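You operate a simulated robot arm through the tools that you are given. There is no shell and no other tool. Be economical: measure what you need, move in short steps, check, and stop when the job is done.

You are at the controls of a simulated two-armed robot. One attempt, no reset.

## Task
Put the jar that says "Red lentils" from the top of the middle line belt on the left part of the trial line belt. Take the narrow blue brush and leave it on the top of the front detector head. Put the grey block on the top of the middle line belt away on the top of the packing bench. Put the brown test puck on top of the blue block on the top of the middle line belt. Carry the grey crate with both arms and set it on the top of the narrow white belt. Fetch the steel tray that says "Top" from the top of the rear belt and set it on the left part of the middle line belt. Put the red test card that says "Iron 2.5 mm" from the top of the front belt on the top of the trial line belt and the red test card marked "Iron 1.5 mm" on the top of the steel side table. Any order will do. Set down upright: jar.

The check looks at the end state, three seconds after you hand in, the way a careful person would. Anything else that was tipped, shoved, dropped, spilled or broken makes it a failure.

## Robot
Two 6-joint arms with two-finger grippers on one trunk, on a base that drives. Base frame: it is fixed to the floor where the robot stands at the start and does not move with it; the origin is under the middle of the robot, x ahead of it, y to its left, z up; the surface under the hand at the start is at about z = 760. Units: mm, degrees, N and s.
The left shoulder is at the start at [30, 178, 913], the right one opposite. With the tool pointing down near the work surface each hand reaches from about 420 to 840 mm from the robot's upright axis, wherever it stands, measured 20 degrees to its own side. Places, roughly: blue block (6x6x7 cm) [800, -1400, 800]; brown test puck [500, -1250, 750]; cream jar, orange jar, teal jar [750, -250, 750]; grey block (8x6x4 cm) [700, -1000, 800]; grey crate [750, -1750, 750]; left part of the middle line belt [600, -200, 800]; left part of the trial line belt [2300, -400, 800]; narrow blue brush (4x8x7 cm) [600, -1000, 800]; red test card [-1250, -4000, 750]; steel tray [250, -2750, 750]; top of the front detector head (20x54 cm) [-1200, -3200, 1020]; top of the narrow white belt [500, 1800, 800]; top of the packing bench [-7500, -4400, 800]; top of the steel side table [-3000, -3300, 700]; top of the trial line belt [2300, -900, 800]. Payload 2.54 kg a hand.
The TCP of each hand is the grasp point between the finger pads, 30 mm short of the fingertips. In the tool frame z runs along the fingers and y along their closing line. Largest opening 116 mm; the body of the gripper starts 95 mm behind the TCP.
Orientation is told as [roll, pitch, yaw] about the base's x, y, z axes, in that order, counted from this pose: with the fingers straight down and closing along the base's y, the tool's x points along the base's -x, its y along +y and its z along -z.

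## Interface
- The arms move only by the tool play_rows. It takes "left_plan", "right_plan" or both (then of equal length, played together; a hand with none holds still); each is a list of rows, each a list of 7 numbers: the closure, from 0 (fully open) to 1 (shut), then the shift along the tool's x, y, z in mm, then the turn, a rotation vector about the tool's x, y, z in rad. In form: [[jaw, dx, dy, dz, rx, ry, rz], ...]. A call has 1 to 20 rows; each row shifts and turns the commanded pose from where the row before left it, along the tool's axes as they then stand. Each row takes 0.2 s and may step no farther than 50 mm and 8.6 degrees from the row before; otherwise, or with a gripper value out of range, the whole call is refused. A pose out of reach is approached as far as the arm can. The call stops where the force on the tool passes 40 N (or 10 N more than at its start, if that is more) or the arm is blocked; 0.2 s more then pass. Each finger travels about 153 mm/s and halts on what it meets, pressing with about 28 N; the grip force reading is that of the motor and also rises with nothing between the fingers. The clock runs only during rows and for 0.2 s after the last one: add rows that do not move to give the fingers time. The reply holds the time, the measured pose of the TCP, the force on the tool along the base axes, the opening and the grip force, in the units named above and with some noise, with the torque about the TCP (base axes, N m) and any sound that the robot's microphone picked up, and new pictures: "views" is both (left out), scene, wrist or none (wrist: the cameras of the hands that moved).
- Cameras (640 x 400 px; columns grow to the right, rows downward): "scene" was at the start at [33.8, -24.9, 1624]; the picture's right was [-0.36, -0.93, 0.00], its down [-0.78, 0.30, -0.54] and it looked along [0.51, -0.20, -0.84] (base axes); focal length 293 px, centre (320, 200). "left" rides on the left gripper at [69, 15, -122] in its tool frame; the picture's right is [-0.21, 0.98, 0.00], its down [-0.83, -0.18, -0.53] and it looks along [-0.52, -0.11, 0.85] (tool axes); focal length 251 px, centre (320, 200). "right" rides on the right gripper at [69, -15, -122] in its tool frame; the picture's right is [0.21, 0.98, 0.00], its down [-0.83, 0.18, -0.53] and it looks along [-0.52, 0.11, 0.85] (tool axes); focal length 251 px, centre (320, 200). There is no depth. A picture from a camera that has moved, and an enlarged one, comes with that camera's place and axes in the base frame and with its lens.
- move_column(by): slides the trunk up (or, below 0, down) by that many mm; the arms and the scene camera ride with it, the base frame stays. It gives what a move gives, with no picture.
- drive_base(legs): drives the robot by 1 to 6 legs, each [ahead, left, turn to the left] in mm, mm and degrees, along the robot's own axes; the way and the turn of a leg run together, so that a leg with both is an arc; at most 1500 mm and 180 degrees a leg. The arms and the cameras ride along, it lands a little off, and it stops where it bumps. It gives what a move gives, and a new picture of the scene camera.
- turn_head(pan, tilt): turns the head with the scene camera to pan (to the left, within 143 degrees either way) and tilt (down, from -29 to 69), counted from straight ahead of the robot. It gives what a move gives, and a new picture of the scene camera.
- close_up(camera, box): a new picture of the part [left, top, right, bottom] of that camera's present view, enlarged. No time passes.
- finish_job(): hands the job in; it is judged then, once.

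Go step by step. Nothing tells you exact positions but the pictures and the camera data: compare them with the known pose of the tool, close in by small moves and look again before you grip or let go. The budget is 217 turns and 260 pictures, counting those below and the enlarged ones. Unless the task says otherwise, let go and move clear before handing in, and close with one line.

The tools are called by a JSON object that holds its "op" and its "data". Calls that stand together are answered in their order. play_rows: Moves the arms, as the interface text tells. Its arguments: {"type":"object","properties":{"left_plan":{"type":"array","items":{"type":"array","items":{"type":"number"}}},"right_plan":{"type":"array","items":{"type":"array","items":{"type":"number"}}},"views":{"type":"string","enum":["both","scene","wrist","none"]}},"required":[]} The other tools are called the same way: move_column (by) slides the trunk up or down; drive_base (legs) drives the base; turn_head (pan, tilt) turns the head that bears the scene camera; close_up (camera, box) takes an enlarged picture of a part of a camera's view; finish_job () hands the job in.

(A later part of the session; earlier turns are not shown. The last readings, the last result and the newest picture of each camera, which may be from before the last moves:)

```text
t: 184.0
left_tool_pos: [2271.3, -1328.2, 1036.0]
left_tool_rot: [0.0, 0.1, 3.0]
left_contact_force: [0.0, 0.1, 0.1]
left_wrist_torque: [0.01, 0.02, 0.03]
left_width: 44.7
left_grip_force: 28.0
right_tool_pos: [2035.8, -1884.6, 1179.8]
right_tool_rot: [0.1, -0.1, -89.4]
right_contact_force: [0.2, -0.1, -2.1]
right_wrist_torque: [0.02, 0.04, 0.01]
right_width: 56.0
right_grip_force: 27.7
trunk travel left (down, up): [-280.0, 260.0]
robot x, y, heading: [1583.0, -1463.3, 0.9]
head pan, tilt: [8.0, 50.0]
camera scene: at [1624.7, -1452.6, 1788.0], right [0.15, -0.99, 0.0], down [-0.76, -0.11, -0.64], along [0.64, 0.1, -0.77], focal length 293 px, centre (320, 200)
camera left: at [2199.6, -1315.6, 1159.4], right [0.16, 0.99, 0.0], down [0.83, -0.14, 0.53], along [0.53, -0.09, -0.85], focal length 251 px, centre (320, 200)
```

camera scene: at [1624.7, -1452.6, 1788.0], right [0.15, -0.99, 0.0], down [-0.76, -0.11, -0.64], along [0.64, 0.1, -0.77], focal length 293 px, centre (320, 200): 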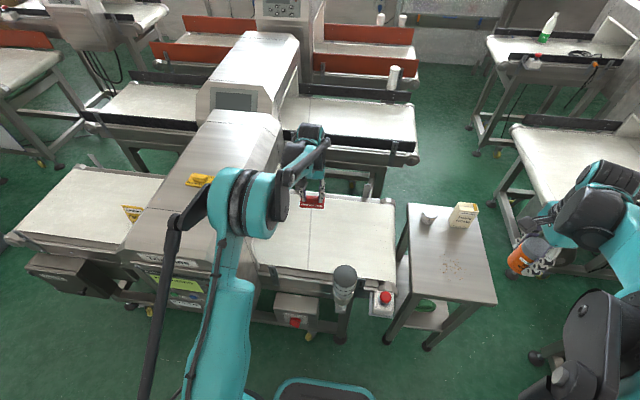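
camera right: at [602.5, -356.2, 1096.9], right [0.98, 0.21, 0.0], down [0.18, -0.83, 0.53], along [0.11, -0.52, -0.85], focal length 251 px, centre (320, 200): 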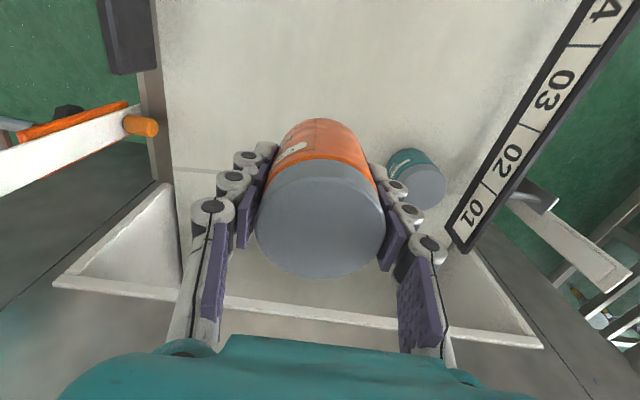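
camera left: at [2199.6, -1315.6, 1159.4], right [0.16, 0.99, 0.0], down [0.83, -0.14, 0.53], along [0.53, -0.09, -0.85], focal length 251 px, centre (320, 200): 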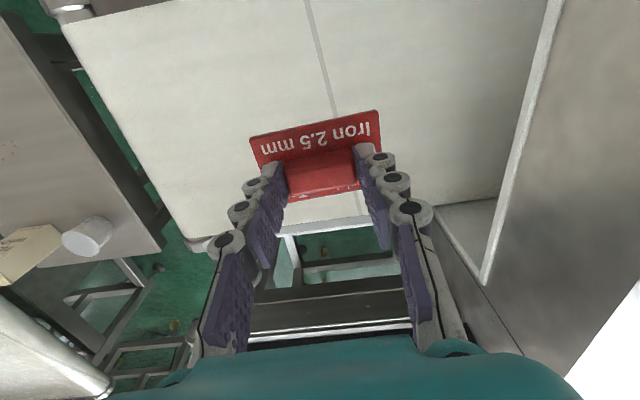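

{"op": "move_column", "data": {"by": -130}}

{"op": "play_rows", "data": {"left_plan": [[1, 0, 0, 25, 0, 0, 0], [1, 0, 0, 25, 0, 0, 0], [1, 0, 0, 20, 0, 0, 0]], "views": "wrist"}}

{"op": "close_up", "data": {"camera": "scene", "box": [240, 120, 400, 220]}}

```text
t: 185.6
left_tool_pos: [2269.1, -1328.2, 906.4]
left_tool_rot: [-0.1, 0.1, 3.0]
left_contact_force: [0.0, 0.4, 0.0]
left_wrist_torque: [-0.01, -0.01, 0.0]
left_width: 44.7
left_grip_force: 27.7
right_tool_pos: [2037.9, -1884.5, 1049.7]
right_tool_rot: [-0.1, 0.1, -89.4]
right_contact_force: [0.1, 0.5, -1.4]
right_wrist_torque: [0.01, 0.01, -0.01]
right_width: 55.7
right_grip_force: 28.4
trunk travel left (down, up): [-150.0, 390.0]
robot x, y, heading: [1579.5, -1462.2, 1.0]
head pan, tilt: [8.0, 50.0]
```

```text
t: 186.4
left_tool_pos: [2269.9, -1328.6, 838.0]
left_tool_rot: [0.0, 0.0, 3.1]
left_contact_force: [0.4, -0.1, -0.5]
left_wrist_torque: [0.05, -0.04, 0.02]
left_width: 44.8
left_grip_force: 27.8
right_tool_pos: [2036.9, -1884.4, 1050.3]
right_tool_rot: [-0.1, 0.1, -89.4]
right_contact_force: [1.0, 0.3, -1.2]
right_wrist_torque: [0.0, -0.01, 0.03]
right_width: 55.8
right_grip_force: 27.8
trunk travel left (down, up): [-150.0, 390.0]
robot x, y, heading: [1576.2, -1464.8, 0.6]
head pan, tilt: [8.0, 50.0]
camera left: at [2199.9, -1315.7, 959.2], right [0.16, 0.99, 0.0], down [0.83, -0.14, 0.53], along [0.53, -0.09, -0.85], focal length 251 px, centre (320, 200)
```

left: 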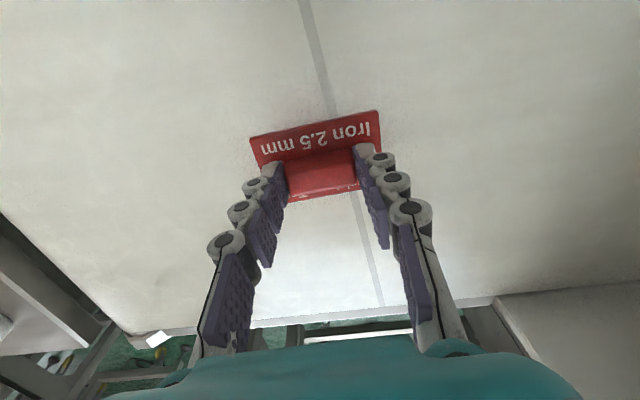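

```text
4.00 times, centred on (320, 170) of scene
camera zoom: at [1625.0, -1452.6, 1657.9], right [0.15, -0.99, 0.0], down [-0.76, -0.11, -0.64], along [0.64, 0.1, -0.77], focal length 1173 px, centre (320, 320)
```

zoom: 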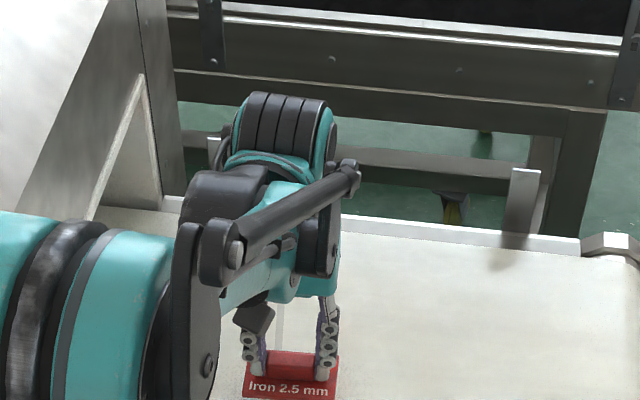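

{"op": "play_rows", "data": {"left_plan": [[1, 0, 0, 10, 0, 0, 0], [1, 0, 0, 10, 0, 0, 0], [1, 0, 0, 8, 0, 0, 0], [1, 0, 0, 4, 0, 0, 0], [1, 0, 0, 3, 0, 0, 0]], "views": "wrist"}}

```text
t: 187.6
left_tool_pos: [2270.7, -1328.8, 803.9]
left_tool_rot: [0.0, -0.1, 3.1]
left_contact_force: [4.1, 0.9, 15.7]
left_wrist_torque: [-0.12, 0.05, -0.03]
left_width: 44.9
left_grip_force: 28.3
right_tool_pos: [2035.7, -1884.3, 1048.7]
right_tool_rot: [0.0, 0.0, -89.4]
right_contact_force: [-0.2, -0.1, -0.8]
right_wrist_torque: [0.01, 0.02, 0.0]
right_width: 55.9
right_grip_force: 28.3
trunk travel left (down, up): [-150.0, 390.0]
robot x, y, heading: [1581.7, -1463.4, 0.5]
head pan, tilt: [8.0, 50.0]
camera left: at [2199.9, -1316.2, 926.0], right [0.16, 0.99, 0.0], down [0.83, -0.14, 0.54], along [0.53, -0.09, -0.84], focal length 251 px, centre (320, 200)
```

left: 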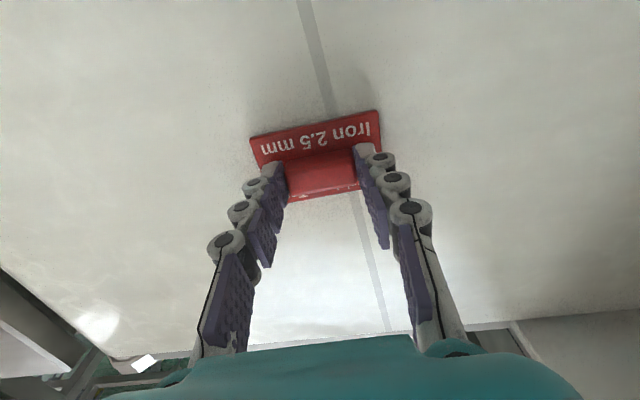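

Contact (15 N) at z 804. Releasing the card and retracting.

{"op": "play_rows", "data": {"left_plan": [[1, 0, 0, -1, 0, 0, 0], [0.55, 0, 0, 0, 0, 0, 0], [0.45, 0, 0, 0, 0, 0, 0], [0.45, 0, 0, -10, 0, 0, 0], [0.45, 0, 0, -40, 0, 0, 0], [0.45, 0, 0, -40, 0, 0, 0], [0.45, 0, 0, -40, 0, 0, 0], [0.45, 0, 0, -40, 0, 0, 0], [0.45, 40, 0, 0, 0, 0, 0], [0.45, 40, 0, 0, 0, 0, 0], [0.45, 40, 0, 0, 0, 0, 0], [0.45, 40, 0, 0, 0, 0, 0], [0.45, 40, 0, 0, 0, 0, 0]], "views": "wrist"}}

```text
t: 190.4
left_tool_pos: [2070.4, -1338.8, 973.5]
left_tool_rot: [0.0, -0.1, 3.0]
left_contact_force: [0.1, 1.5, 0.4]
left_wrist_torque: [0.01, -0.06, -0.02]
left_width: 63.8
left_grip_force: 0.1
right_tool_pos: [2036.0, -1884.2, 1049.8]
right_tool_rot: [-0.1, 0.0, -89.4]
right_contact_force: [0.0, -0.3, -1.6]
right_wrist_torque: [-0.02, -0.05, -0.01]
right_width: 56.2
right_grip_force: 28.4
trunk travel left (down, up): [-150.0, 390.0]
robot x, y, heading: [1579.3, -1468.8, 0.7]
head pan, tilt: [8.0, 50.0]
camera left: at [2000.4, -1325.9, 1095.7], right [0.16, 0.99, 0.0], down [0.83, -0.14, 0.54], along [0.53, -0.09, -0.84], focal length 251 px, centre (320, 200)
```

left: 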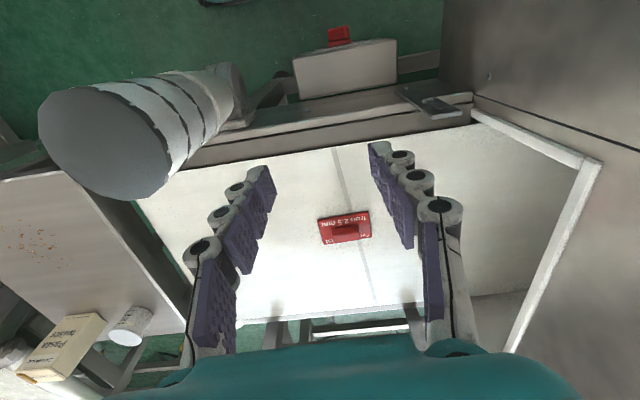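

Card is placed. Raising the trunk and strafing to the left part of the trial line for the jar.

{"op": "move_column", "data": {"by": 260}}

{"op": "drive_base", "data": {"legs": [[-80, 0, -0.6], [0, 1390, 0]]}}

{"op": "turn_head", "data": {"pan": -12, "tilt": 50}}

```text
t: 193.1
left_tool_pos: [2072.5, -1339.0, 1231.9]
left_tool_rot: [0.0, 0.0, 3.0]
left_contact_force: [0.5, 0.3, 0.0]
left_wrist_torque: [0.02, -0.05, 0.0]
left_width: 63.9
left_grip_force: 0.0
right_tool_pos: [2036.8, -1884.8, 1309.0]
right_tool_rot: [0.0, 0.0, -89.4]
right_contact_force: [0.3, 0.1, -2.0]
right_wrist_torque: [0.0, -0.02, -0.02]
right_width: 55.7
right_grip_force: 27.9
trunk travel left (down, up): [-410.0, 130.0]
robot x, y, heading: [1582.7, -1463.1, 0.4]
head pan, tilt: [8.0, 50.0]
```

```text
t: 200.8
left_tool_pos: [1986.7, 63.0, 1232.8]
left_tool_rot: [0.1, 0.1, 2.8]
left_contact_force: [-0.6, 0.5, -0.4]
left_wrist_torque: [-0.03, -0.01, 0.04]
left_width: 63.9
left_grip_force: 0.1
right_tool_pos: [1948.9, -482.4, 1309.3]
right_tool_rot: [0.1, 0.1, -89.6]
right_contact_force: [0.3, 0.9, -1.4]
right_wrist_torque: [0.0, 0.0, 0.02]
right_width: 55.6
right_grip_force: 28.5
trunk travel left (down, up): [-410.0, 130.0]
robot x, y, heading: [1494.3, -58.1, 0.3]
head pan, tilt: [8.0, 50.0]
camera scene: at [1538.2, -49.7, 1918.0], right [0.15, -0.99, 0.0], down [-0.76, -0.11, -0.64], along [0.64, 0.09, -0.77], focal length 293 px, centre (320, 200)
```

scene: 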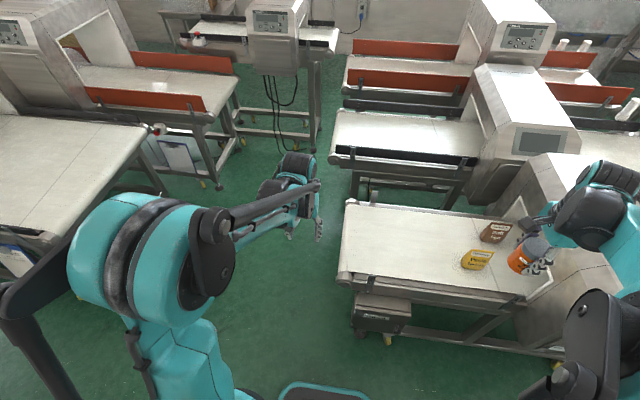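

```text
t: 201.6
left_tool_pos: [1986.7, 63.6, 1231.8]
left_tool_rot: [0.0, 0.1, 2.7]
left_contact_force: [0.0, -0.4, 0.2]
left_wrist_torque: [-0.01, -0.03, -0.02]
left_width: 64.0
left_grip_force: 0.0
right_tool_pos: [1949.8, -482.4, 1309.4]
right_tool_rot: [0.0, 0.1, -89.6]
right_contact_force: [-0.6, 0.8, -0.9]
right_wrist_torque: [-0.04, -0.02, 0.01]
right_width: 55.6
right_grip_force: 28.2
trunk travel left (down, up): [-410.0, 130.0]
robot x, y, heading: [1492.6, -58.6, 0.4]
head pan, tilt: [-12.0, 50.0]
camera scene: at [1537.4, -76.4, 1918.0], right [-0.2, -0.98, 0.0], down [-0.75, 0.15, -0.64], along [0.63, -0.13, -0.77], focal length 293 px, centre (320, 200)
```

scene: 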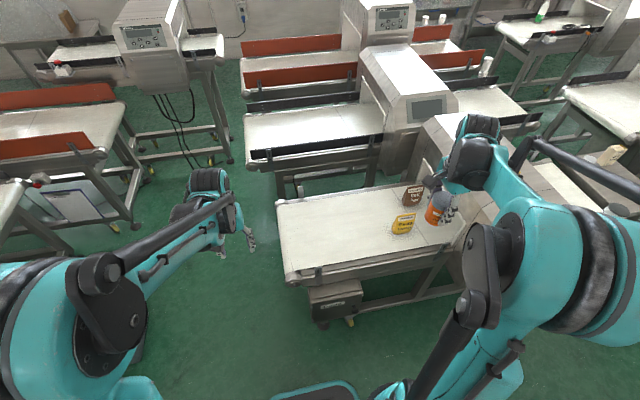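

Free belt at y -100…-520. I'll place the jar at ≈(2280,-340): drive 90 mm closer, lower the trunk and reach out slowly.

{"op": "drive_base", "data": {"legs": [[90, 0, 0]]}}

{"op": "move_column", "data": {"by": -260}}

{"op": "play_rows", "data": {"right_plan": [[1, 12, 20, 0, 0, 0, 0], [1, 12, 20, 0, 0, 0, 0], [1, 12, 20, 0, 0, 0, 0], [1, 12, 20, 0, 0, 0, 0], [1, 12, 20, 0, 0, 0, 0], [1, 12, 20, 0, 0, 0, 0], [1, 12, 20, 0, 0, 0, 0], [1, 12, 20, 0, 0, 0, 0], [1, 12, 20, 0, 0, 0, 0], [1, 12, 20, 0, 0, 0, 0], [1, 12, 20, 0, 0, 0, 0], [1, 12, 20, 0, 0, 0, 0], [1, 0, 0, 25, 0, 0, 0], [1, 0, 0, 25, 0, 0, 0], [1, 0, 0, 25, 0, 0, 0], [1, 0, 0, 25, 0, 0, 0], [1, 0, 0, 25, 0, 0, 0], [1, 0, 0, 25, 0, 0, 0]], "views": "both"}}

```text
t: 202.7
left_tool_pos: [2076.9, 62.9, 1232.5]
left_tool_rot: [0.1, 0.0, 2.7]
left_contact_force: [0.8, -1.2, -1.4]
left_wrist_torque: [-0.02, 0.02, -0.03]
left_width: 63.6
left_grip_force: 0.1
right_tool_pos: [2038.7, -482.5, 1308.2]
right_tool_rot: [-0.1, 0.0, -89.7]
right_contact_force: [0.5, 0.2, -2.1]
right_wrist_torque: [-0.02, 0.01, -0.02]
right_width: 55.7
right_grip_force: 27.6
trunk travel left (down, up): [-410.0, 130.0]
robot x, y, heading: [1584.3, -58.9, 0.4]
head pan, tilt: [-12.0, 50.0]
camera scene: at [1627.8, -75.8, 1917.9], right [-0.2, -0.98, 0.0], down [-0.75, 0.15, -0.64], along [0.63, -0.13, -0.77], focal length 293 px, centre (320, 200)
```

scene: 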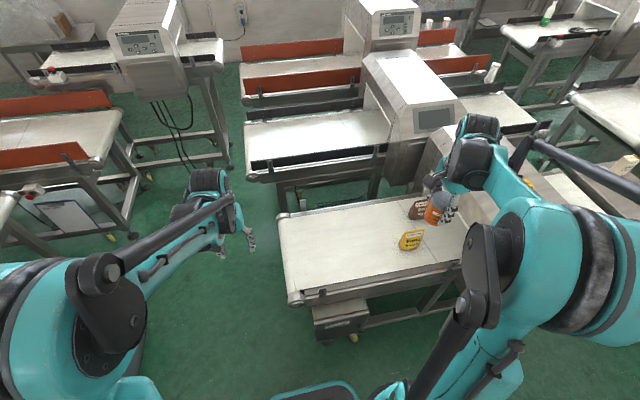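

```text
t: 205.3
left_tool_pos: [2075.5, 63.3, 972.1]
left_tool_rot: [0.0, 0.0, 2.7]
left_contact_force: [-0.6, -0.4, 0.6]
left_wrist_torque: [-0.01, 0.02, -0.01]
left_width: 63.8
left_grip_force: 0.0
right_tool_pos: [2037.9, -483.0, 1049.0]
right_tool_rot: [0.1, 0.0, -89.7]
right_contact_force: [0.5, 0.3, -0.7]
right_wrist_torque: [0.04, -0.04, -0.03]
right_width: 55.3
right_grip_force: 27.8
trunk travel left (down, up): [-150.0, 390.0]
robot x, y, heading: [1583.6, -61.0, 0.2]
head pan, tilt: [-12.0, 50.0]
```

```text
t: 209.2
left_tool_pos: [2076.7, 62.8, 972.6]
left_tool_rot: [0.0, 0.0, 2.7]
left_contact_force: [0.0, -0.3, -0.7]
left_wrist_torque: [-0.01, -0.01, -0.03]
left_width: 63.6
left_grip_force: 0.0
right_tool_pos: [2277.1, -337.0, 898.6]
right_tool_rot: [-0.1, 0.2, -89.7]
right_contact_force: [0.0, 0.2, -1.3]
right_wrist_torque: [0.01, 0.03, 0.0]
right_width: 55.5
right_grip_force: 28.0
trunk travel left (down, up): [-150.0, 390.0]
robot x, y, heading: [1584.1, -60.7, 0.5]
head pan, tilt: [-12.0, 50.0]
camera scene: at [1627.7, -76.0, 1657.9], right [-0.2, -0.98, 0.0], down [-0.75, 0.15, -0.64], along [0.63, -0.13, -0.77], focal length 293 px, centre (320, 200)
camera right: at [2260.3, -266.9, 1020.4], right [0.98, 0.22, 0.0], down [0.19, -0.82, 0.53], along [0.12, -0.52, -0.85], focal length 251 px, centre (320, 200)
```

scene: 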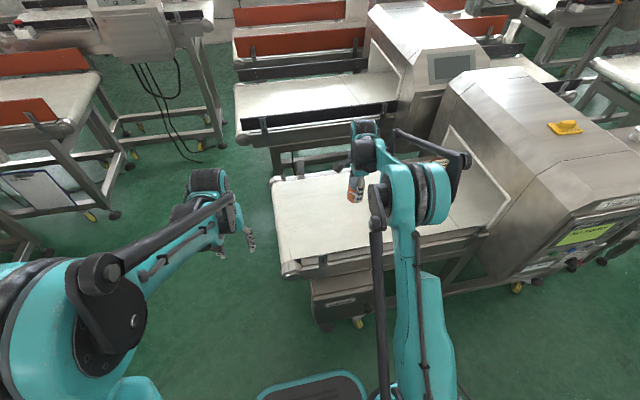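
right: 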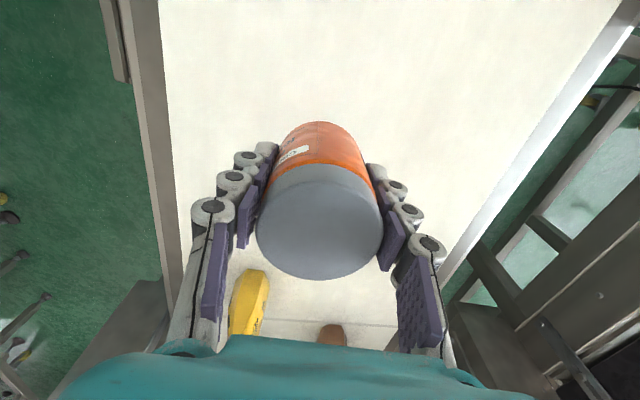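

{"op": "play_rows", "data": {"right_plan": [[1, 0, 0, 20, 0, 0, 0], [1, 0, 0, 20, 0, 0, 0], [1, 0, 0, 20, 0, 0, 0], [1, 0, 0, 15, 0, 0, 0], [1, 0, 0, 4, 0, 0, 0], [1, 0, 0, 3, 0, 0, 0], [1, 0, 0, 2, 0, 0, 0]], "views": "none"}}

```text
t: 210.8
left_tool_pos: [2077.9, 62.1, 973.4]
left_tool_rot: [-0.1, -0.1, 2.7]
left_contact_force: [0.3, -0.2, 0.2]
left_wrist_torque: [0.05, 0.02, 0.01]
left_width: 64.0
left_grip_force: 0.1
right_tool_pos: [2277.8, -337.0, 815.6]
right_tool_rot: [0.0, 0.0, -89.6]
right_contact_force: [-0.2, 0.3, -1.9]
right_wrist_torque: [-0.03, 0.0, -0.01]
right_width: 55.4
right_grip_force: 28.5
trunk travel left (down, up): [-150.0, 390.0]
robot x, y, heading: [1583.8, -60.1, 0.4]
head pan, tilt: [-12.0, 50.0]
```

{"op": "play_rows", "data": {"right_plan": [[1, 0, 0, 3, 0, 0, 0], [1, 0, 0, 3, 0, 0, 0], [1, 0, 0, 2, 0, 0, 0], [1, 0, 0, 2, 0, 0, 0]], "views": "wrist"}}

```text
t: 211.8
left_tool_pos: [2075.5, 62.8, 973.3]
left_tool_rot: [0.0, -0.2, 2.6]
left_contact_force: [0.7, 0.2, -1.1]
left_wrist_torque: [0.05, -0.01, 0.0]
left_width: 63.7
left_grip_force: 0.1
right_tool_pos: [2277.6, -337.3, 806.1]
right_tool_rot: [0.1, -0.1, -89.6]
right_contact_force: [1.4, 0.2, 9.7]
right_wrist_torque: [-0.11, -0.31, 0.05]
right_width: 55.8
right_grip_force: 28.5
trunk travel left (down, up): [-150.0, 390.0]
robot x, y, heading: [1587.1, -62.2, 0.4]
head pan, tilt: [-12.0, 50.0]
camera right: at [2260.1, -267.9, 927.9], right [0.98, 0.22, 0.0], down [0.19, -0.82, 0.53], along [0.12, -0.52, -0.84], focal length 251 px, centre (320, 200)
```

right: 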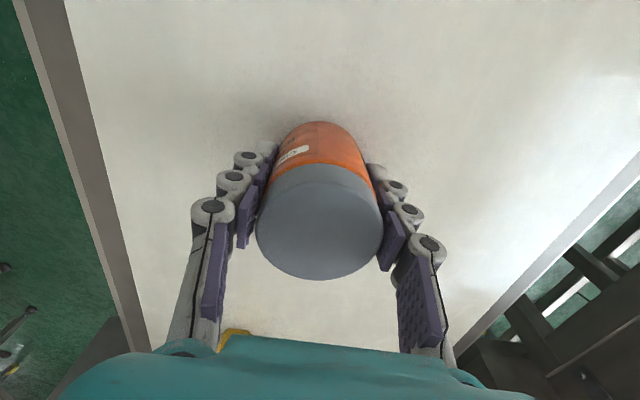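

Contact. Releasing the jar and rising straight up.

{"op": "play_rows", "data": {"right_plan": [[0.5, 0, 0, 0, 0, 0, 0], [0.4, 0, 0, 0, 0, 0, 0], [0.3, 0, 0, 0, 0, 0, 0], [0.2, 0, 0, 0, 0, 0, 0], [0.2, 0, 0, -15, 0, 0, 0], [0.2, 0, 0, -30, 0, 0, 0], [0.2, 0, 0, -45, 0, 0, 0], [0.2, 0, 0, -45, 0, 0, 0], [0.2, 0, 0, -45, 0, 0, 0]], "views": "wrist"}}

```text
t: 213.8
left_tool_pos: [2076.2, 63.2, 973.5]
left_tool_rot: [0.0, 0.0, 2.8]
left_contact_force: [0.4, 0.0, 0.4]
left_wrist_torque: [-0.04, -0.03, 0.0]
left_width: 63.9
left_grip_force: 0.0
right_tool_pos: [2275.0, -334.9, 986.3]
right_tool_rot: [0.0, 0.1, -89.8]
right_contact_force: [-0.9, 0.3, 0.4]
right_wrist_torque: [-0.02, -0.02, -0.04]
right_width: 93.1
right_grip_force: 0.0
trunk travel left (down, up): [-150.0, 390.0]
robot x, y, heading: [1581.9, -60.0, 0.8]
head pan, tilt: [-12.0, 50.0]
camera right: at [2259.0, -266.3, 1107.2], right [0.98, 0.22, 0.0], down [0.19, -0.82, 0.53], along [0.12, -0.52, -0.85], focal length 251 px, centre (320, 200)
```

right: 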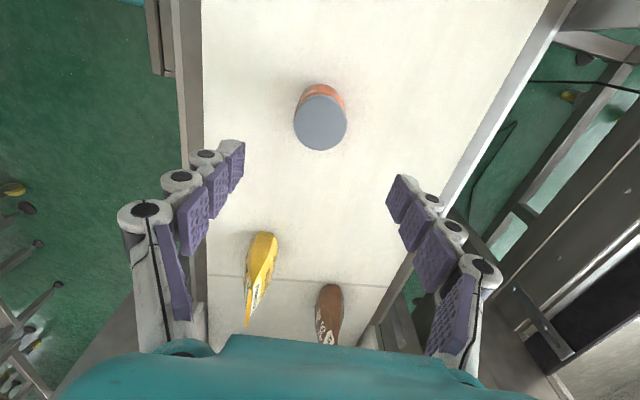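

Jar stands upright on the trial line. Tucking the right arm, then driving back through the gap toward the rear belt's tray.

{"op": "play_rows", "data": {"right_plan": [[0.2, -8, -28, -5, 0, 0, 0], [0.2, -8, -28, -5, 0, 0, 0], [0.2, -8, -28, -5, 0, 0, 0], [0.2, -8, -28, -5, 0, 0, 0], [0.2, -8, -28, -5, 0, 0, 0], [0.2, -8, -28, -5, 0, 0, 0], [0.2, -8, -28, -5, 0, 0, 0], [0.2, -8, -28, -5, 0, 0, 0], [0.2, 0, 0, 0, 0, 0, -0.1428], [0.2, 0, 0, 0, 0, 0, -0.1428], [0.2, 0, 0, 0, 0, 0, -0.1428], [0.2, 0, 0, 0, 0, 0, -0.1428], [0.2, 0, 0, 0, 0, 0, -0.1428], [0.2, 0, 0, 0, 0, 0, -0.1428], [0.2, 0, 0, 0, 0, 0, -0.1428], [0.2, 0, 0, 0, 0, 0, -0.1428], [0.2, 0, 0, 0, 0, 0, -0.1428], [0.2, 0, 0, 0, 0, 0, -0.1428], [0.2, 0, 0, 0, 0, 0, -0.1428]], "views": "none"}}

{"op": "move_column", "data": {"by": 300}}

{"op": "drive_base", "data": {"legs": [[-130, 0, 0], [0, -1100, 0], [0, -690, 0], [0, 0, 50.5]]}}

```text
t: 217.8
left_tool_pos: [2075.5, 62.5, 972.5]
left_tool_rot: [0.0, 0.0, 2.7]
left_contact_force: [-0.2, 0.6, 0.0]
left_wrist_torque: [-0.02, 0.02, -0.01]
left_width: 63.7
left_grip_force: 0.1
right_tool_pos: [2053.8, -402.6, 1025.7]
right_tool_rot: [0.0, 0.0, 0.5]
right_contact_force: [0.6, -0.4, -0.4]
right_wrist_torque: [0.01, 0.04, 0.0]
right_width: 92.8
right_grip_force: 0.2
trunk travel left (down, up): [-150.0, 390.0]
robot x, y, heading: [1587.5, -56.4, 0.5]
head pan, tilt: [-12.0, 50.0]
```

```text
t: 220.8
left_tool_pos: [2076.4, 63.3, 1272.5]
left_tool_rot: [0.1, 0.0, 2.7]
left_contact_force: [0.1, 0.2, -0.1]
left_wrist_torque: [0.02, 0.02, -0.01]
left_width: 64.0
left_grip_force: 0.0
right_tool_pos: [2054.5, -402.1, 1325.3]
right_tool_rot: [-0.1, 0.0, 0.3]
right_contact_force: [0.6, -0.4, -0.5]
right_wrist_torque: [-0.01, -0.04, 0.0]
right_width: 92.8
right_grip_force: 0.1
trunk travel left (down, up): [-450.0, 90.0]
robot x, y, heading: [1581.1, -61.1, 0.5]
head pan, tilt: [-12.0, 50.0]
```

```text
t: 233.0
left_tool_pos: [1700.0, -1395.3, 1272.2]
left_tool_rot: [0.0, 0.0, 54.4]
left_contact_force: [0.0, 0.6, -0.1]
left_wrist_torque: [0.0, -0.03, 0.01]
left_width: 64.0
left_grip_force: 0.0
right_tool_pos: [2051.7, -1701.6, 1324.8]
right_tool_rot: [0.0, 0.0, 52.0]
right_contact_force: [-0.3, 0.1, -0.5]
right_wrist_torque: [-0.02, -0.03, 0.0]
right_width: 92.8
right_grip_force: 0.1
trunk travel left (down, up): [-450.0, 90.0]
robot x, y, heading: [1490.0, -1854.2, 52.2]
head pan, tilt: [-12.0, 50.0]
camera scene: at [1530.0, -1832.2, 1958.0], right [0.64, -0.77, 0.0], down [-0.59, -0.49, -0.64], along [0.49, 0.41, -0.77], focal length 293 px, centre (320, 200)
```

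scene: 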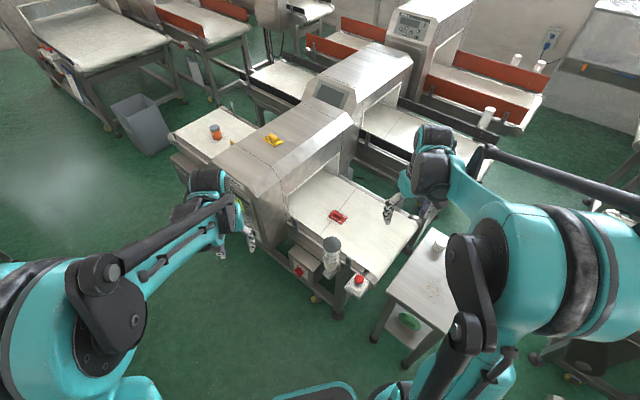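

Jar and card both sit on the trial line. Backing through the gap and turning to face the rear belt.

{"op": "drive_base", "data": {"legs": [[-481, 39, -1], [-373, -33, 0], [-101, -120, 0], [0, 0, 128.5]]}}

{"op": "turn_head", "data": {"pan": 0, "tilt": 55}}

```text
t: 244.2
left_tool_pos: [481.5, -2783.2, 1272.9]
left_tool_rot: [0.0, 0.0, -178.2]
left_contact_force: [0.2, -0.7, -0.4]
left_wrist_torque: [-0.01, 0.02, -0.01]
left_width: 64.1
left_grip_force: 0.1
right_tool_pos: [510.0, -2318.0, 1325.4]
right_tool_rot: [0.0, 0.0, 179.6]
right_contact_force: [-0.6, -0.6, 0.3]
right_wrist_torque: [0.01, 0.01, -0.03]
right_width: 92.9
right_grip_force: 0.0
trunk travel left (down, up): [-450.0, 90.0]
robot x, y, heading: [976.8, -2667.3, 179.7]
head pan, tilt: [-12.0, 50.0]
camera scene: at [929.4, -2650.5, 1958.0], right [0.22, 0.98, 0.0], down [0.75, -0.17, -0.64], along [-0.63, 0.14, -0.77], focal length 293 px, centre (320, 200)
```

scene: 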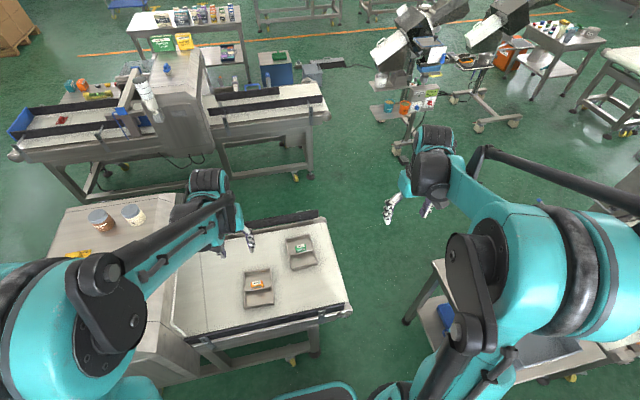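

```text
t: 244.9
left_tool_pos: [482.4, -2783.8, 1272.3]
left_tool_rot: [0.0, 0.0, -178.1]
left_contact_force: [0.1, 0.6, -0.6]
left_wrist_torque: [-0.02, 0.0, 0.0]
left_width: 63.6
left_grip_force: 0.1
right_tool_pos: [510.5, -2317.7, 1325.7]
right_tool_rot: [0.0, -0.1, 179.5]
right_contact_force: [-0.1, 0.4, 0.5]
right_wrist_torque: [-0.04, 0.01, -0.01]
right_width: 92.5
right_grip_force: 0.1
trunk travel left (down, up): [-450.0, 90.0]
robot x, y, heading: [979.3, -2668.7, 179.5]
head pan, tilt: [0.0, 55.0]
camera scene: at [932.5, -2666.5, 1951.5], right [0.01, 1.0, 0.0], down [0.82, -0.01, -0.57], along [-0.57, 0.01, -0.82], focal length 293 px, centre (320, 200)
```

scene: 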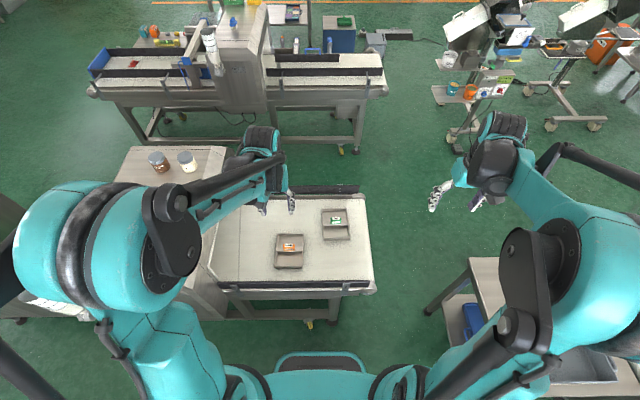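

{"op": "close_up", "data": {"camera": "scene", "box": [250, 190, 378, 270]}}

```text
5.00 times, centred on (314, 230) of scene
camera zoom: at [932.5, -2666.5, 1951.5], right [0.01, 1.0, 0.0], down [0.82, -0.01, -0.57], along [-0.57, 0.01, -0.82], focal length 1466 px, centre (350, 50)
```

zoom: 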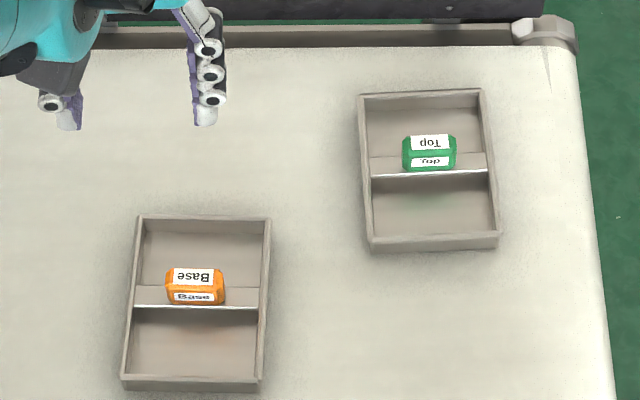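

The right-hand tray is "Top": a two-compartment tray with a green grip on the divider at ≈(255,-2582). I'll grip that with the right hand, closing across the divider.

{"op": "drive_base", "data": {"legs": [[0, 60, 0.5]]}}

{"op": "move_column", "data": {"by": -300}}

{"op": "play_rows", "data": {"right_plan": [[0.2, -34, 29, 0, 0, 0, 0], [0.2, -34, 29, 0, 0, 0, 0], [0.2, -34, 29, 0, 0, 0, 0], [0.2, -34, 29, 0, 0, 0, 0], [0.2, -34, 29, 0, 0, 0, 0], [0.2, -34, 29, 0, 0, 0, 0], [0.2, -34, 25, 0, 0, 0, 0], [0.2, 0, 0, 0, 0, 0, 0.1428], [0.2, 0, 0, 0, 0, 0, 0.1428], [0.2, 0, 0, 0, 0, 0, 0.1428], [0.2, 0, 0, 0, 0, 0, 0.1428], [0.2, 0, 0, 0, 0, 0, 0.1428], [0.2, 0, 0, 0, 0, 0, 0.1428], [0.2, 0, 0, 0, 0, 0, 0.1428], [0.2, 0, 0, 0, 0, 0, 0.1428], [0.2, 0, 0, 0, 0, 0, 0.1428], [0.2, 0, 0, 0, 0, 0, 0.1428], [0.2, 0, 0, 0, 0, 0, 0.1428]], "views": "both"}}

```text
t: 245.9
left_tool_pos: [483.0, -2844.6, 1273.2]
left_tool_rot: [0.2, 0.0, -177.7]
left_contact_force: [-0.1, -0.6, 0.0]
left_wrist_torque: [-0.01, -0.02, -0.01]
left_width: 64.0
left_grip_force: 0.1
right_tool_pos: [507.1, -2378.6, 1326.0]
right_tool_rot: [0.0, -0.1, -180.0]
right_contact_force: [0.6, 1.3, -0.8]
right_wrist_torque: [0.0, 0.02, 0.02]
right_width: 92.8
right_grip_force: 0.1
trunk travel left (down, up): [-450.0, 90.0]
robot x, y, heading: [975.5, -2724.1, -180.0]
head pan, tilt: [0.0, 55.0]
camera scene: at [932.1, -2723.2, 1951.4], right [0.0, 1.0, 0.0], down [0.82, 0.0, -0.57], along [-0.57, 0.0, -0.82], focal length 293 px, centre (320, 200)
```

scene: 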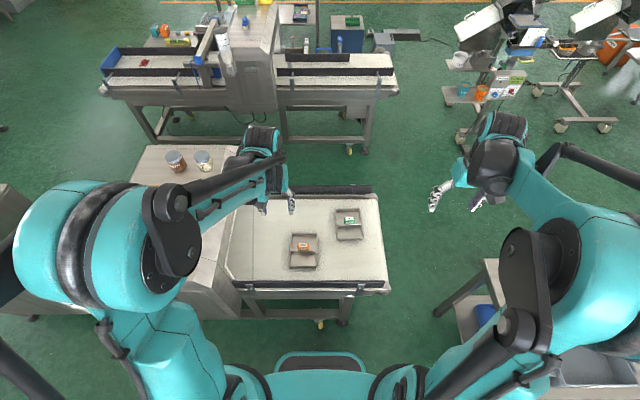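

```text
t: 248.9
left_tool_pos: [482.2, -2846.7, 972.3]
left_tool_rot: [-0.1, 0.1, -177.6]
left_contact_force: [-0.1, -0.1, 0.1]
left_wrist_torque: [0.0, 0.02, 0.02]
left_width: 63.8
left_grip_force: 0.0
right_tool_pos: [507.8, -2380.1, 1025.3]
right_tool_rot: [-0.1, 0.0, -180.0]
right_contact_force: [0.4, 0.0, 0.3]
right_wrist_torque: [-0.01, -0.02, 0.03]
right_width: 92.7
right_grip_force: 0.1
trunk travel left (down, up): [-150.0, 390.0]
robot x, y, heading: [976.9, -2730.0, -179.8]
head pan, tilt: [0.0, 55.0]
```

```text
t: 252.7
left_tool_pos: [482.9, -2847.5, 972.7]
left_tool_rot: [-0.1, 0.0, -177.6]
left_contact_force: [0.3, -0.2, -0.5]
left_wrist_torque: [0.02, 0.02, 0.01]
left_width: 63.6
left_grip_force: 0.1
right_tool_pos: [268.2, -2580.3, 1025.3]
right_tool_rot: [0.0, -0.1, 89.9]
right_contact_force: [-0.5, 0.3, -0.5]
right_wrist_torque: [0.0, 0.04, 0.02]
right_width: 92.7
right_grip_force: 0.0
trunk travel left (down, up): [-150.0, 390.0]
robot x, y, heading: [978.3, -2728.9, -179.9]
head pan, tilt: [0.0, 55.0]
camera scene: at [932.3, -2726.0, 1651.5], right [0.0, 1.0, 0.0], down [0.82, 0.0, -0.57], along [-0.57, 0.0, -0.82], focal length 293 px, centre (320, 200)
camera right: at [283.4, -2649.2, 1146.6], right [-0.98, -0.21, 0.0], down [-0.18, 0.83, 0.53], along [-0.11, 0.52, -0.85], focal length 251 px, centre (320, 200)
```

scene: 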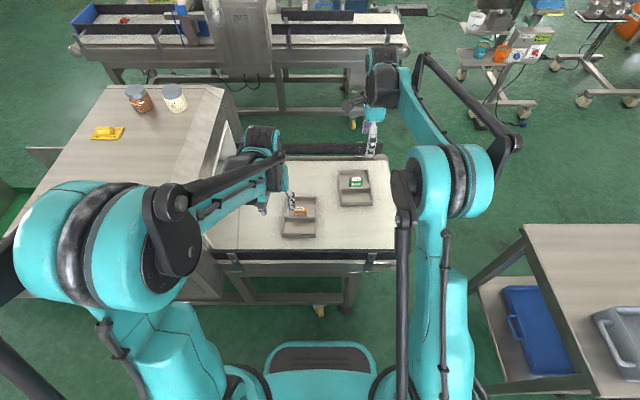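
right: 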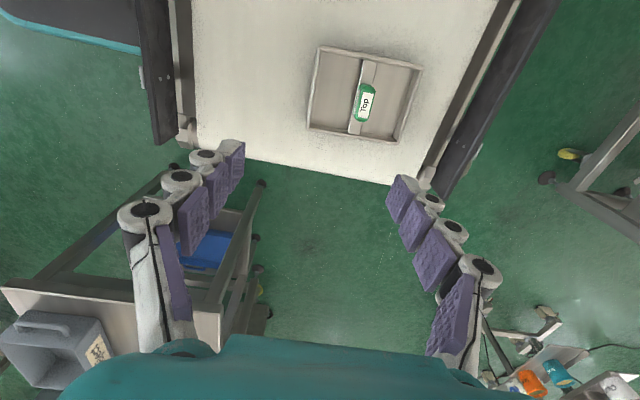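

Triangulation puts the green grip at about (200,-2580,718); this belt is lower too. Moving over it and descending partway.

{"op": "move_column", "data": {"by": -60}}

{"op": "play_rows", "data": {"right_plan": [[0.2, 0, 34, 0, 0, 0, 0], [0.2, -2, 34, 0, 0, 0, 0], [0.2, 0, 0, 40, 0, 0, 0], [0.2, 0, 0, 40, 0, 0, 0], [0.2, 0, 0, 40, 0, 0, 0], [0.35, 0, 0, 15, 0, 0, 0]], "views": "wrist"}}

```text
t: 253.7
left_tool_pos: [482.9, -2846.9, 912.8]
left_tool_rot: [0.0, 0.0, -177.6]
left_contact_force: [-0.5, 0.0, 0.2]
left_wrist_torque: [-0.04, -0.01, 0.04]
left_width: 63.7
left_grip_force: 0.0
right_tool_pos: [268.9, -2580.1, 965.4]
right_tool_rot: [-0.1, 0.0, 90.1]
right_contact_force: [-0.3, 0.0, 0.7]
right_wrist_torque: [0.0, 0.02, -0.01]
right_width: 92.8
right_grip_force: 0.0
trunk travel left (down, up): [-90.0, 450.0]
robot x, y, heading: [974.6, -2730.5, -179.9]
head pan, tilt: [0.0, 55.0]
```

```text
t: 255.1
left_tool_pos: [481.9, -2846.6, 912.5]
left_tool_rot: [0.0, 0.0, -177.5]
left_contact_force: [-0.9, 0.2, -0.3]
left_wrist_torque: [0.0, 0.0, 0.01]
left_width: 63.6
left_grip_force: 0.1
right_tool_pos: [201.3, -2578.1, 829.8]
right_tool_rot: [0.0, 0.0, 90.0]
right_contact_force: [-0.3, 0.4, -0.8]
right_wrist_torque: [0.0, 0.03, 0.0]
right_width: 75.5
right_grip_force: 0.0
trunk travel left (down, up): [-90.0, 450.0]
robot x, y, heading: [977.3, -2729.4, -179.8]
head pan, tilt: [0.0, 55.0]
camera right: at [214.6, -2646.5, 950.8], right [-0.98, -0.22, 0.0], down [-0.18, 0.83, 0.53], along [-0.11, 0.52, -0.85], focal length 251 px, centre (320, 200)
```

right: 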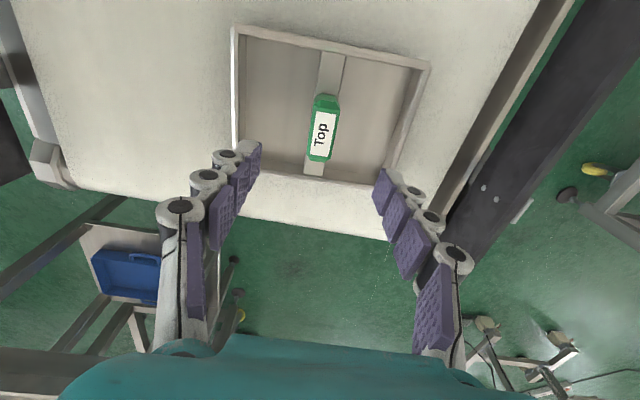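

{"op": "play_rows", "data": {"right_plan": [[0.35, 4, 0, 30, 0, 0, 0], [0.35, 0, 0, 30, 0, 0, 0], [0.35, 0, 0, 25, 0, 0, 0]], "views": "wrist"}}

```text
t: 255.9
left_tool_pos: [482.6, -2847.9, 912.4]
left_tool_rot: [-0.1, -0.1, -177.6]
left_contact_force: [0.2, -0.3, 0.5]
left_wrist_torque: [0.06, -0.02, 0.03]
left_width: 64.0
left_grip_force: 0.1
right_tool_pos: [200.9, -2581.4, 744.7]
right_tool_rot: [0.0, 0.0, 90.0]
right_contact_force: [-0.4, 0.4, -0.5]
right_wrist_torque: [0.01, 0.0, -0.03]
right_width: 75.4
right_grip_force: 0.0
trunk travel left (down, up): [-90.0, 450.0]
robot x, y, heading: [972.8, -2722.2, -179.9]
head pan, tilt: [0.0, 55.0]
camera right: at [215.3, -2649.4, 865.8], right [-0.98, -0.22, 0.0], down [-0.18, 0.83, 0.53], along [-0.11, 0.52, -0.85], focal length 251 px, centre (320, 200)
```

right: 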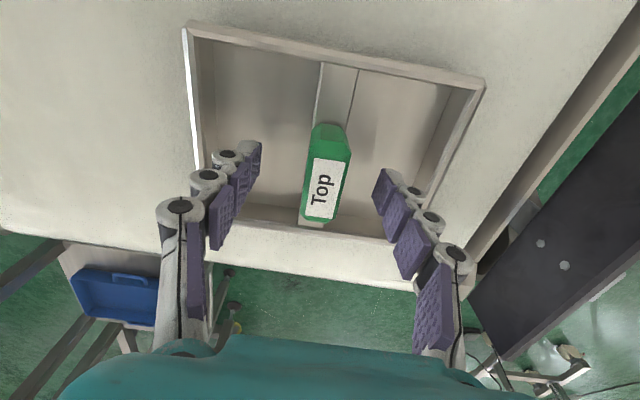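

{"op": "play_rows", "data": {"right_plan": [[0.35, 4, 1, 9, 0, 0, 0], [0.6, 0, 0, 0, 0, 0, 0], [0.8, 0, 0, 0, 0, 0, 0], [1, 0, 0, 0, 0, 0, 0], [1, 0, 0, 0, 0, 0, 0], [1, 0, 0, -4, 0, 0, 0], [1, 0, 0, -8, 0, 0, 0], [1, 0, 0, -12, 0, 0, 0]], "views": "wrist"}}

```text
t: 257.7
left_tool_pos: [482.2, -2847.0, 913.6]
left_tool_rot: [0.0, 0.1, -177.6]
left_contact_force: [0.7, -0.3, 0.5]
left_wrist_torque: [-0.01, -0.01, -0.02]
left_width: 63.7
left_grip_force: 0.0
right_tool_pos: [201.2, -2585.5, 759.9]
right_tool_rot: [0.0, 0.0, 90.0]
right_contact_force: [-0.1, -0.2, -3.6]
right_wrist_torque: [-0.01, 0.0, -0.01]
right_width: 21.3
right_grip_force: 28.3
trunk travel left (down, up): [-90.0, 450.0]
robot x, y, heading: [975.5, -2724.7, -179.6]
head pan, tilt: [0.0, 55.0]
camera right: at [215.4, -2654.8, 881.6], right [-0.98, -0.22, 0.0], down [-0.18, 0.83, 0.53], along [-0.11, 0.52, -0.85], focal length 251 px, centre (320, 200)
```

right: 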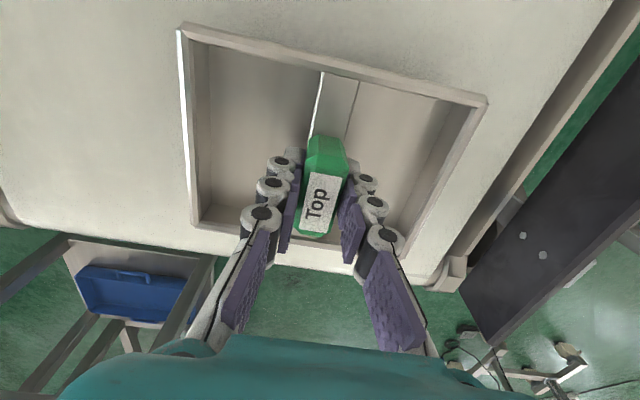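

Tray held by its grip. Lifting slowly and retracting.

{"op": "play_rows", "data": {"right_plan": [[1, 0, 0, -15, 0, 0, 0], [1, 0, 0, -20, 0, 0, 0], [1, 0, 0, -25, 0, 0, 0], [1, 0, 0, -25, 0, 0, 0], [1, 0, 0, -25, 0, 0, 0], [1, 0, 0, -25, 0, 0, 0], [1, 0, 0, -25, 0, 0, 0], [1, 0, 0, -25, 0, 0, 0], [1, 0, 0, -25, 0, 0, 0], [1, 0, -15, -25, 0, 0, 0], [1, 0, -25, 0, 0, 0, 0], [1, -8, -25, 0, 0, 0, 0], [1, -8, -25, 0, 0, 0, 0], [1, -8, -25, 0, 0, 0, 0], [1, -8, -25, 0, 0, 0, 0], [1, -8, -25, 0, 0, 0, 0], [1, -8, -25, 0, 0, 0, 0], [1, -8, -25, 0, 0, 0, 0], [1, -8, -25, 0, 0, 0, 0]], "views": "wrist"}}

{"op": "move_column", "data": {"by": 330}}

```text
t: 261.7
left_tool_pos: [483.9, -2847.4, 912.8]
left_tool_rot: [0.0, -0.1, -177.6]
left_contact_force: [0.6, 0.6, -1.0]
left_wrist_torque: [0.02, 0.0, 0.0]
left_width: 63.9
left_grip_force: 0.0
right_tool_pos: [440.7, -2518.6, 994.3]
right_tool_rot: [0.0, -0.1, 90.1]
right_contact_force: [0.0, 0.4, -4.2]
right_wrist_torque: [-0.03, 0.0, 0.02]
right_width: 21.5
right_grip_force: 27.4
trunk travel left (down, up): [-90.0, 450.0]
robot x, y, heading: [977.9, -2729.2, -180.1]
head pan, tilt: [0.0, 55.0]
camera right: at [454.6, -2588.4, 1116.5], right [-0.98, -0.22, 0.0], down [-0.18, 0.83, 0.53], along [-0.11, 0.52, -0.85], focal length 251 px, centre (320, 200)
```

right: 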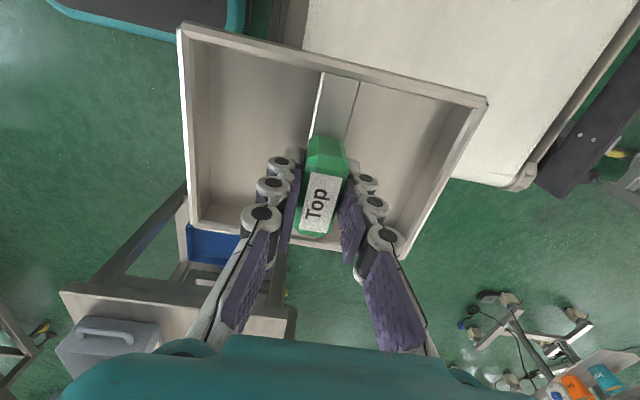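

```text
t: 264.9
left_tool_pos: [481.6, -2848.5, 1242.3]
left_tool_rot: [0.0, 0.0, -177.7]
left_contact_force: [0.7, 0.7, 0.8]
left_wrist_torque: [0.0, 0.01, -0.02]
left_width: 63.8
left_grip_force: 0.1
right_tool_pos: [439.4, -2519.4, 1323.9]
right_tool_rot: [-0.1, 0.0, 90.0]
right_contact_force: [0.9, 0.1, -3.1]
right_wrist_torque: [-0.05, -0.01, 0.0]
right_width: 21.4
right_grip_force: 28.4
trunk travel left (down, up): [-420.0, 120.0]
robot x, y, heading: [976.9, -2726.7, -179.9]
head pan, tilt: [0.0, 55.0]
```

Driving backward through the gap, then turning and strafing to behind the middle line's left part.

{"op": "drive_base", "data": {"legs": [[0, 0, 51], [-146, -147, 0], [-373, -33, 0], [-474, 0, 0], [0, 0, -51], [0, -1450, 0]]}}

{"op": "turn_head", "data": {"pan": -5, "tilt": 55}}

```text
t: 282.4
left_tool_pos: [948.5, -512.4, 1243.6]
left_tool_rot: [0.0, 0.1, -177.5]
left_contact_force: [-0.6, 0.0, -0.6]
left_wrist_torque: [0.01, -0.01, 0.01]
left_width: 64.0
left_grip_force: 0.1
right_tool_pos: [905.2, -185.2, 1324.8]
right_tool_rot: [0.0, 0.1, 90.2]
right_contact_force: [-0.3, 0.5, -3.1]
right_wrist_torque: [-0.02, 0.0, 0.01]
right_width: 21.7
right_grip_force: 27.8
trunk travel left (down, up): [-420.0, 120.0]
robot x, y, heading: [1438.7, -389.0, -179.9]
head pan, tilt: [0.0, 55.0]
camera scene: at [1397.7, -389.9, 1921.4], right [0.0, 1.0, 0.0], down [0.82, 0.0, -0.57], along [-0.57, 0.0, -0.82], focal length 293 px, centre (320, 200)
```

scene: 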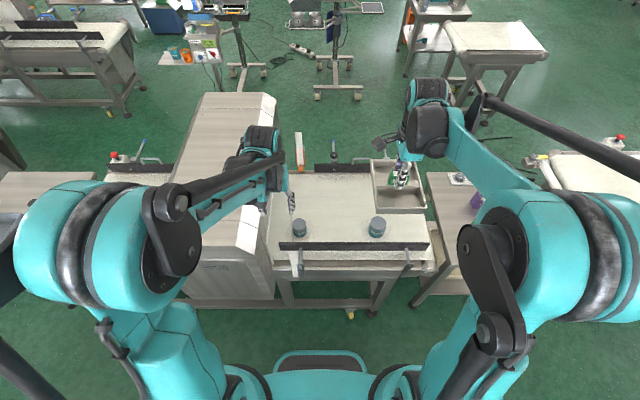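

```text
t: 283.0
left_tool_pos: [948.9, -512.0, 1241.9]
left_tool_rot: [0.0, 0.0, -177.4]
left_contact_force: [0.2, 0.5, 0.8]
left_wrist_torque: [0.0, 0.02, 0.05]
left_width: 63.5
left_grip_force: 0.1
right_tool_pos: [903.8, -183.2, 1324.8]
right_tool_rot: [0.0, 0.0, 90.2]
right_contact_force: [0.2, -0.3, -3.6]
right_wrist_torque: [-0.02, 0.02, 0.0]
right_width: 21.7
right_grip_force: 28.5
trunk travel left (down, up): [-420.0, 120.0]
robot x, y, heading: [1440.0, -390.0, -179.8]
head pan, tilt: [-5.0, 55.0]
camera scene: at [1398.0, -383.3, 1921.4], right [0.08, 1.0, 0.0], down [0.82, -0.07, -0.57], along [-0.57, 0.05, -0.82], focal length 293 px, centre (320, 200)
```

scene: 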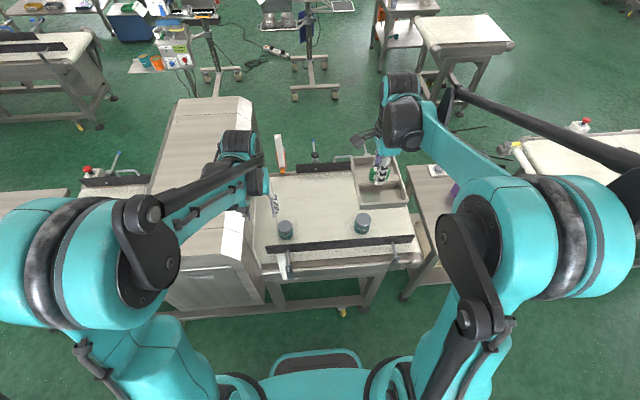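

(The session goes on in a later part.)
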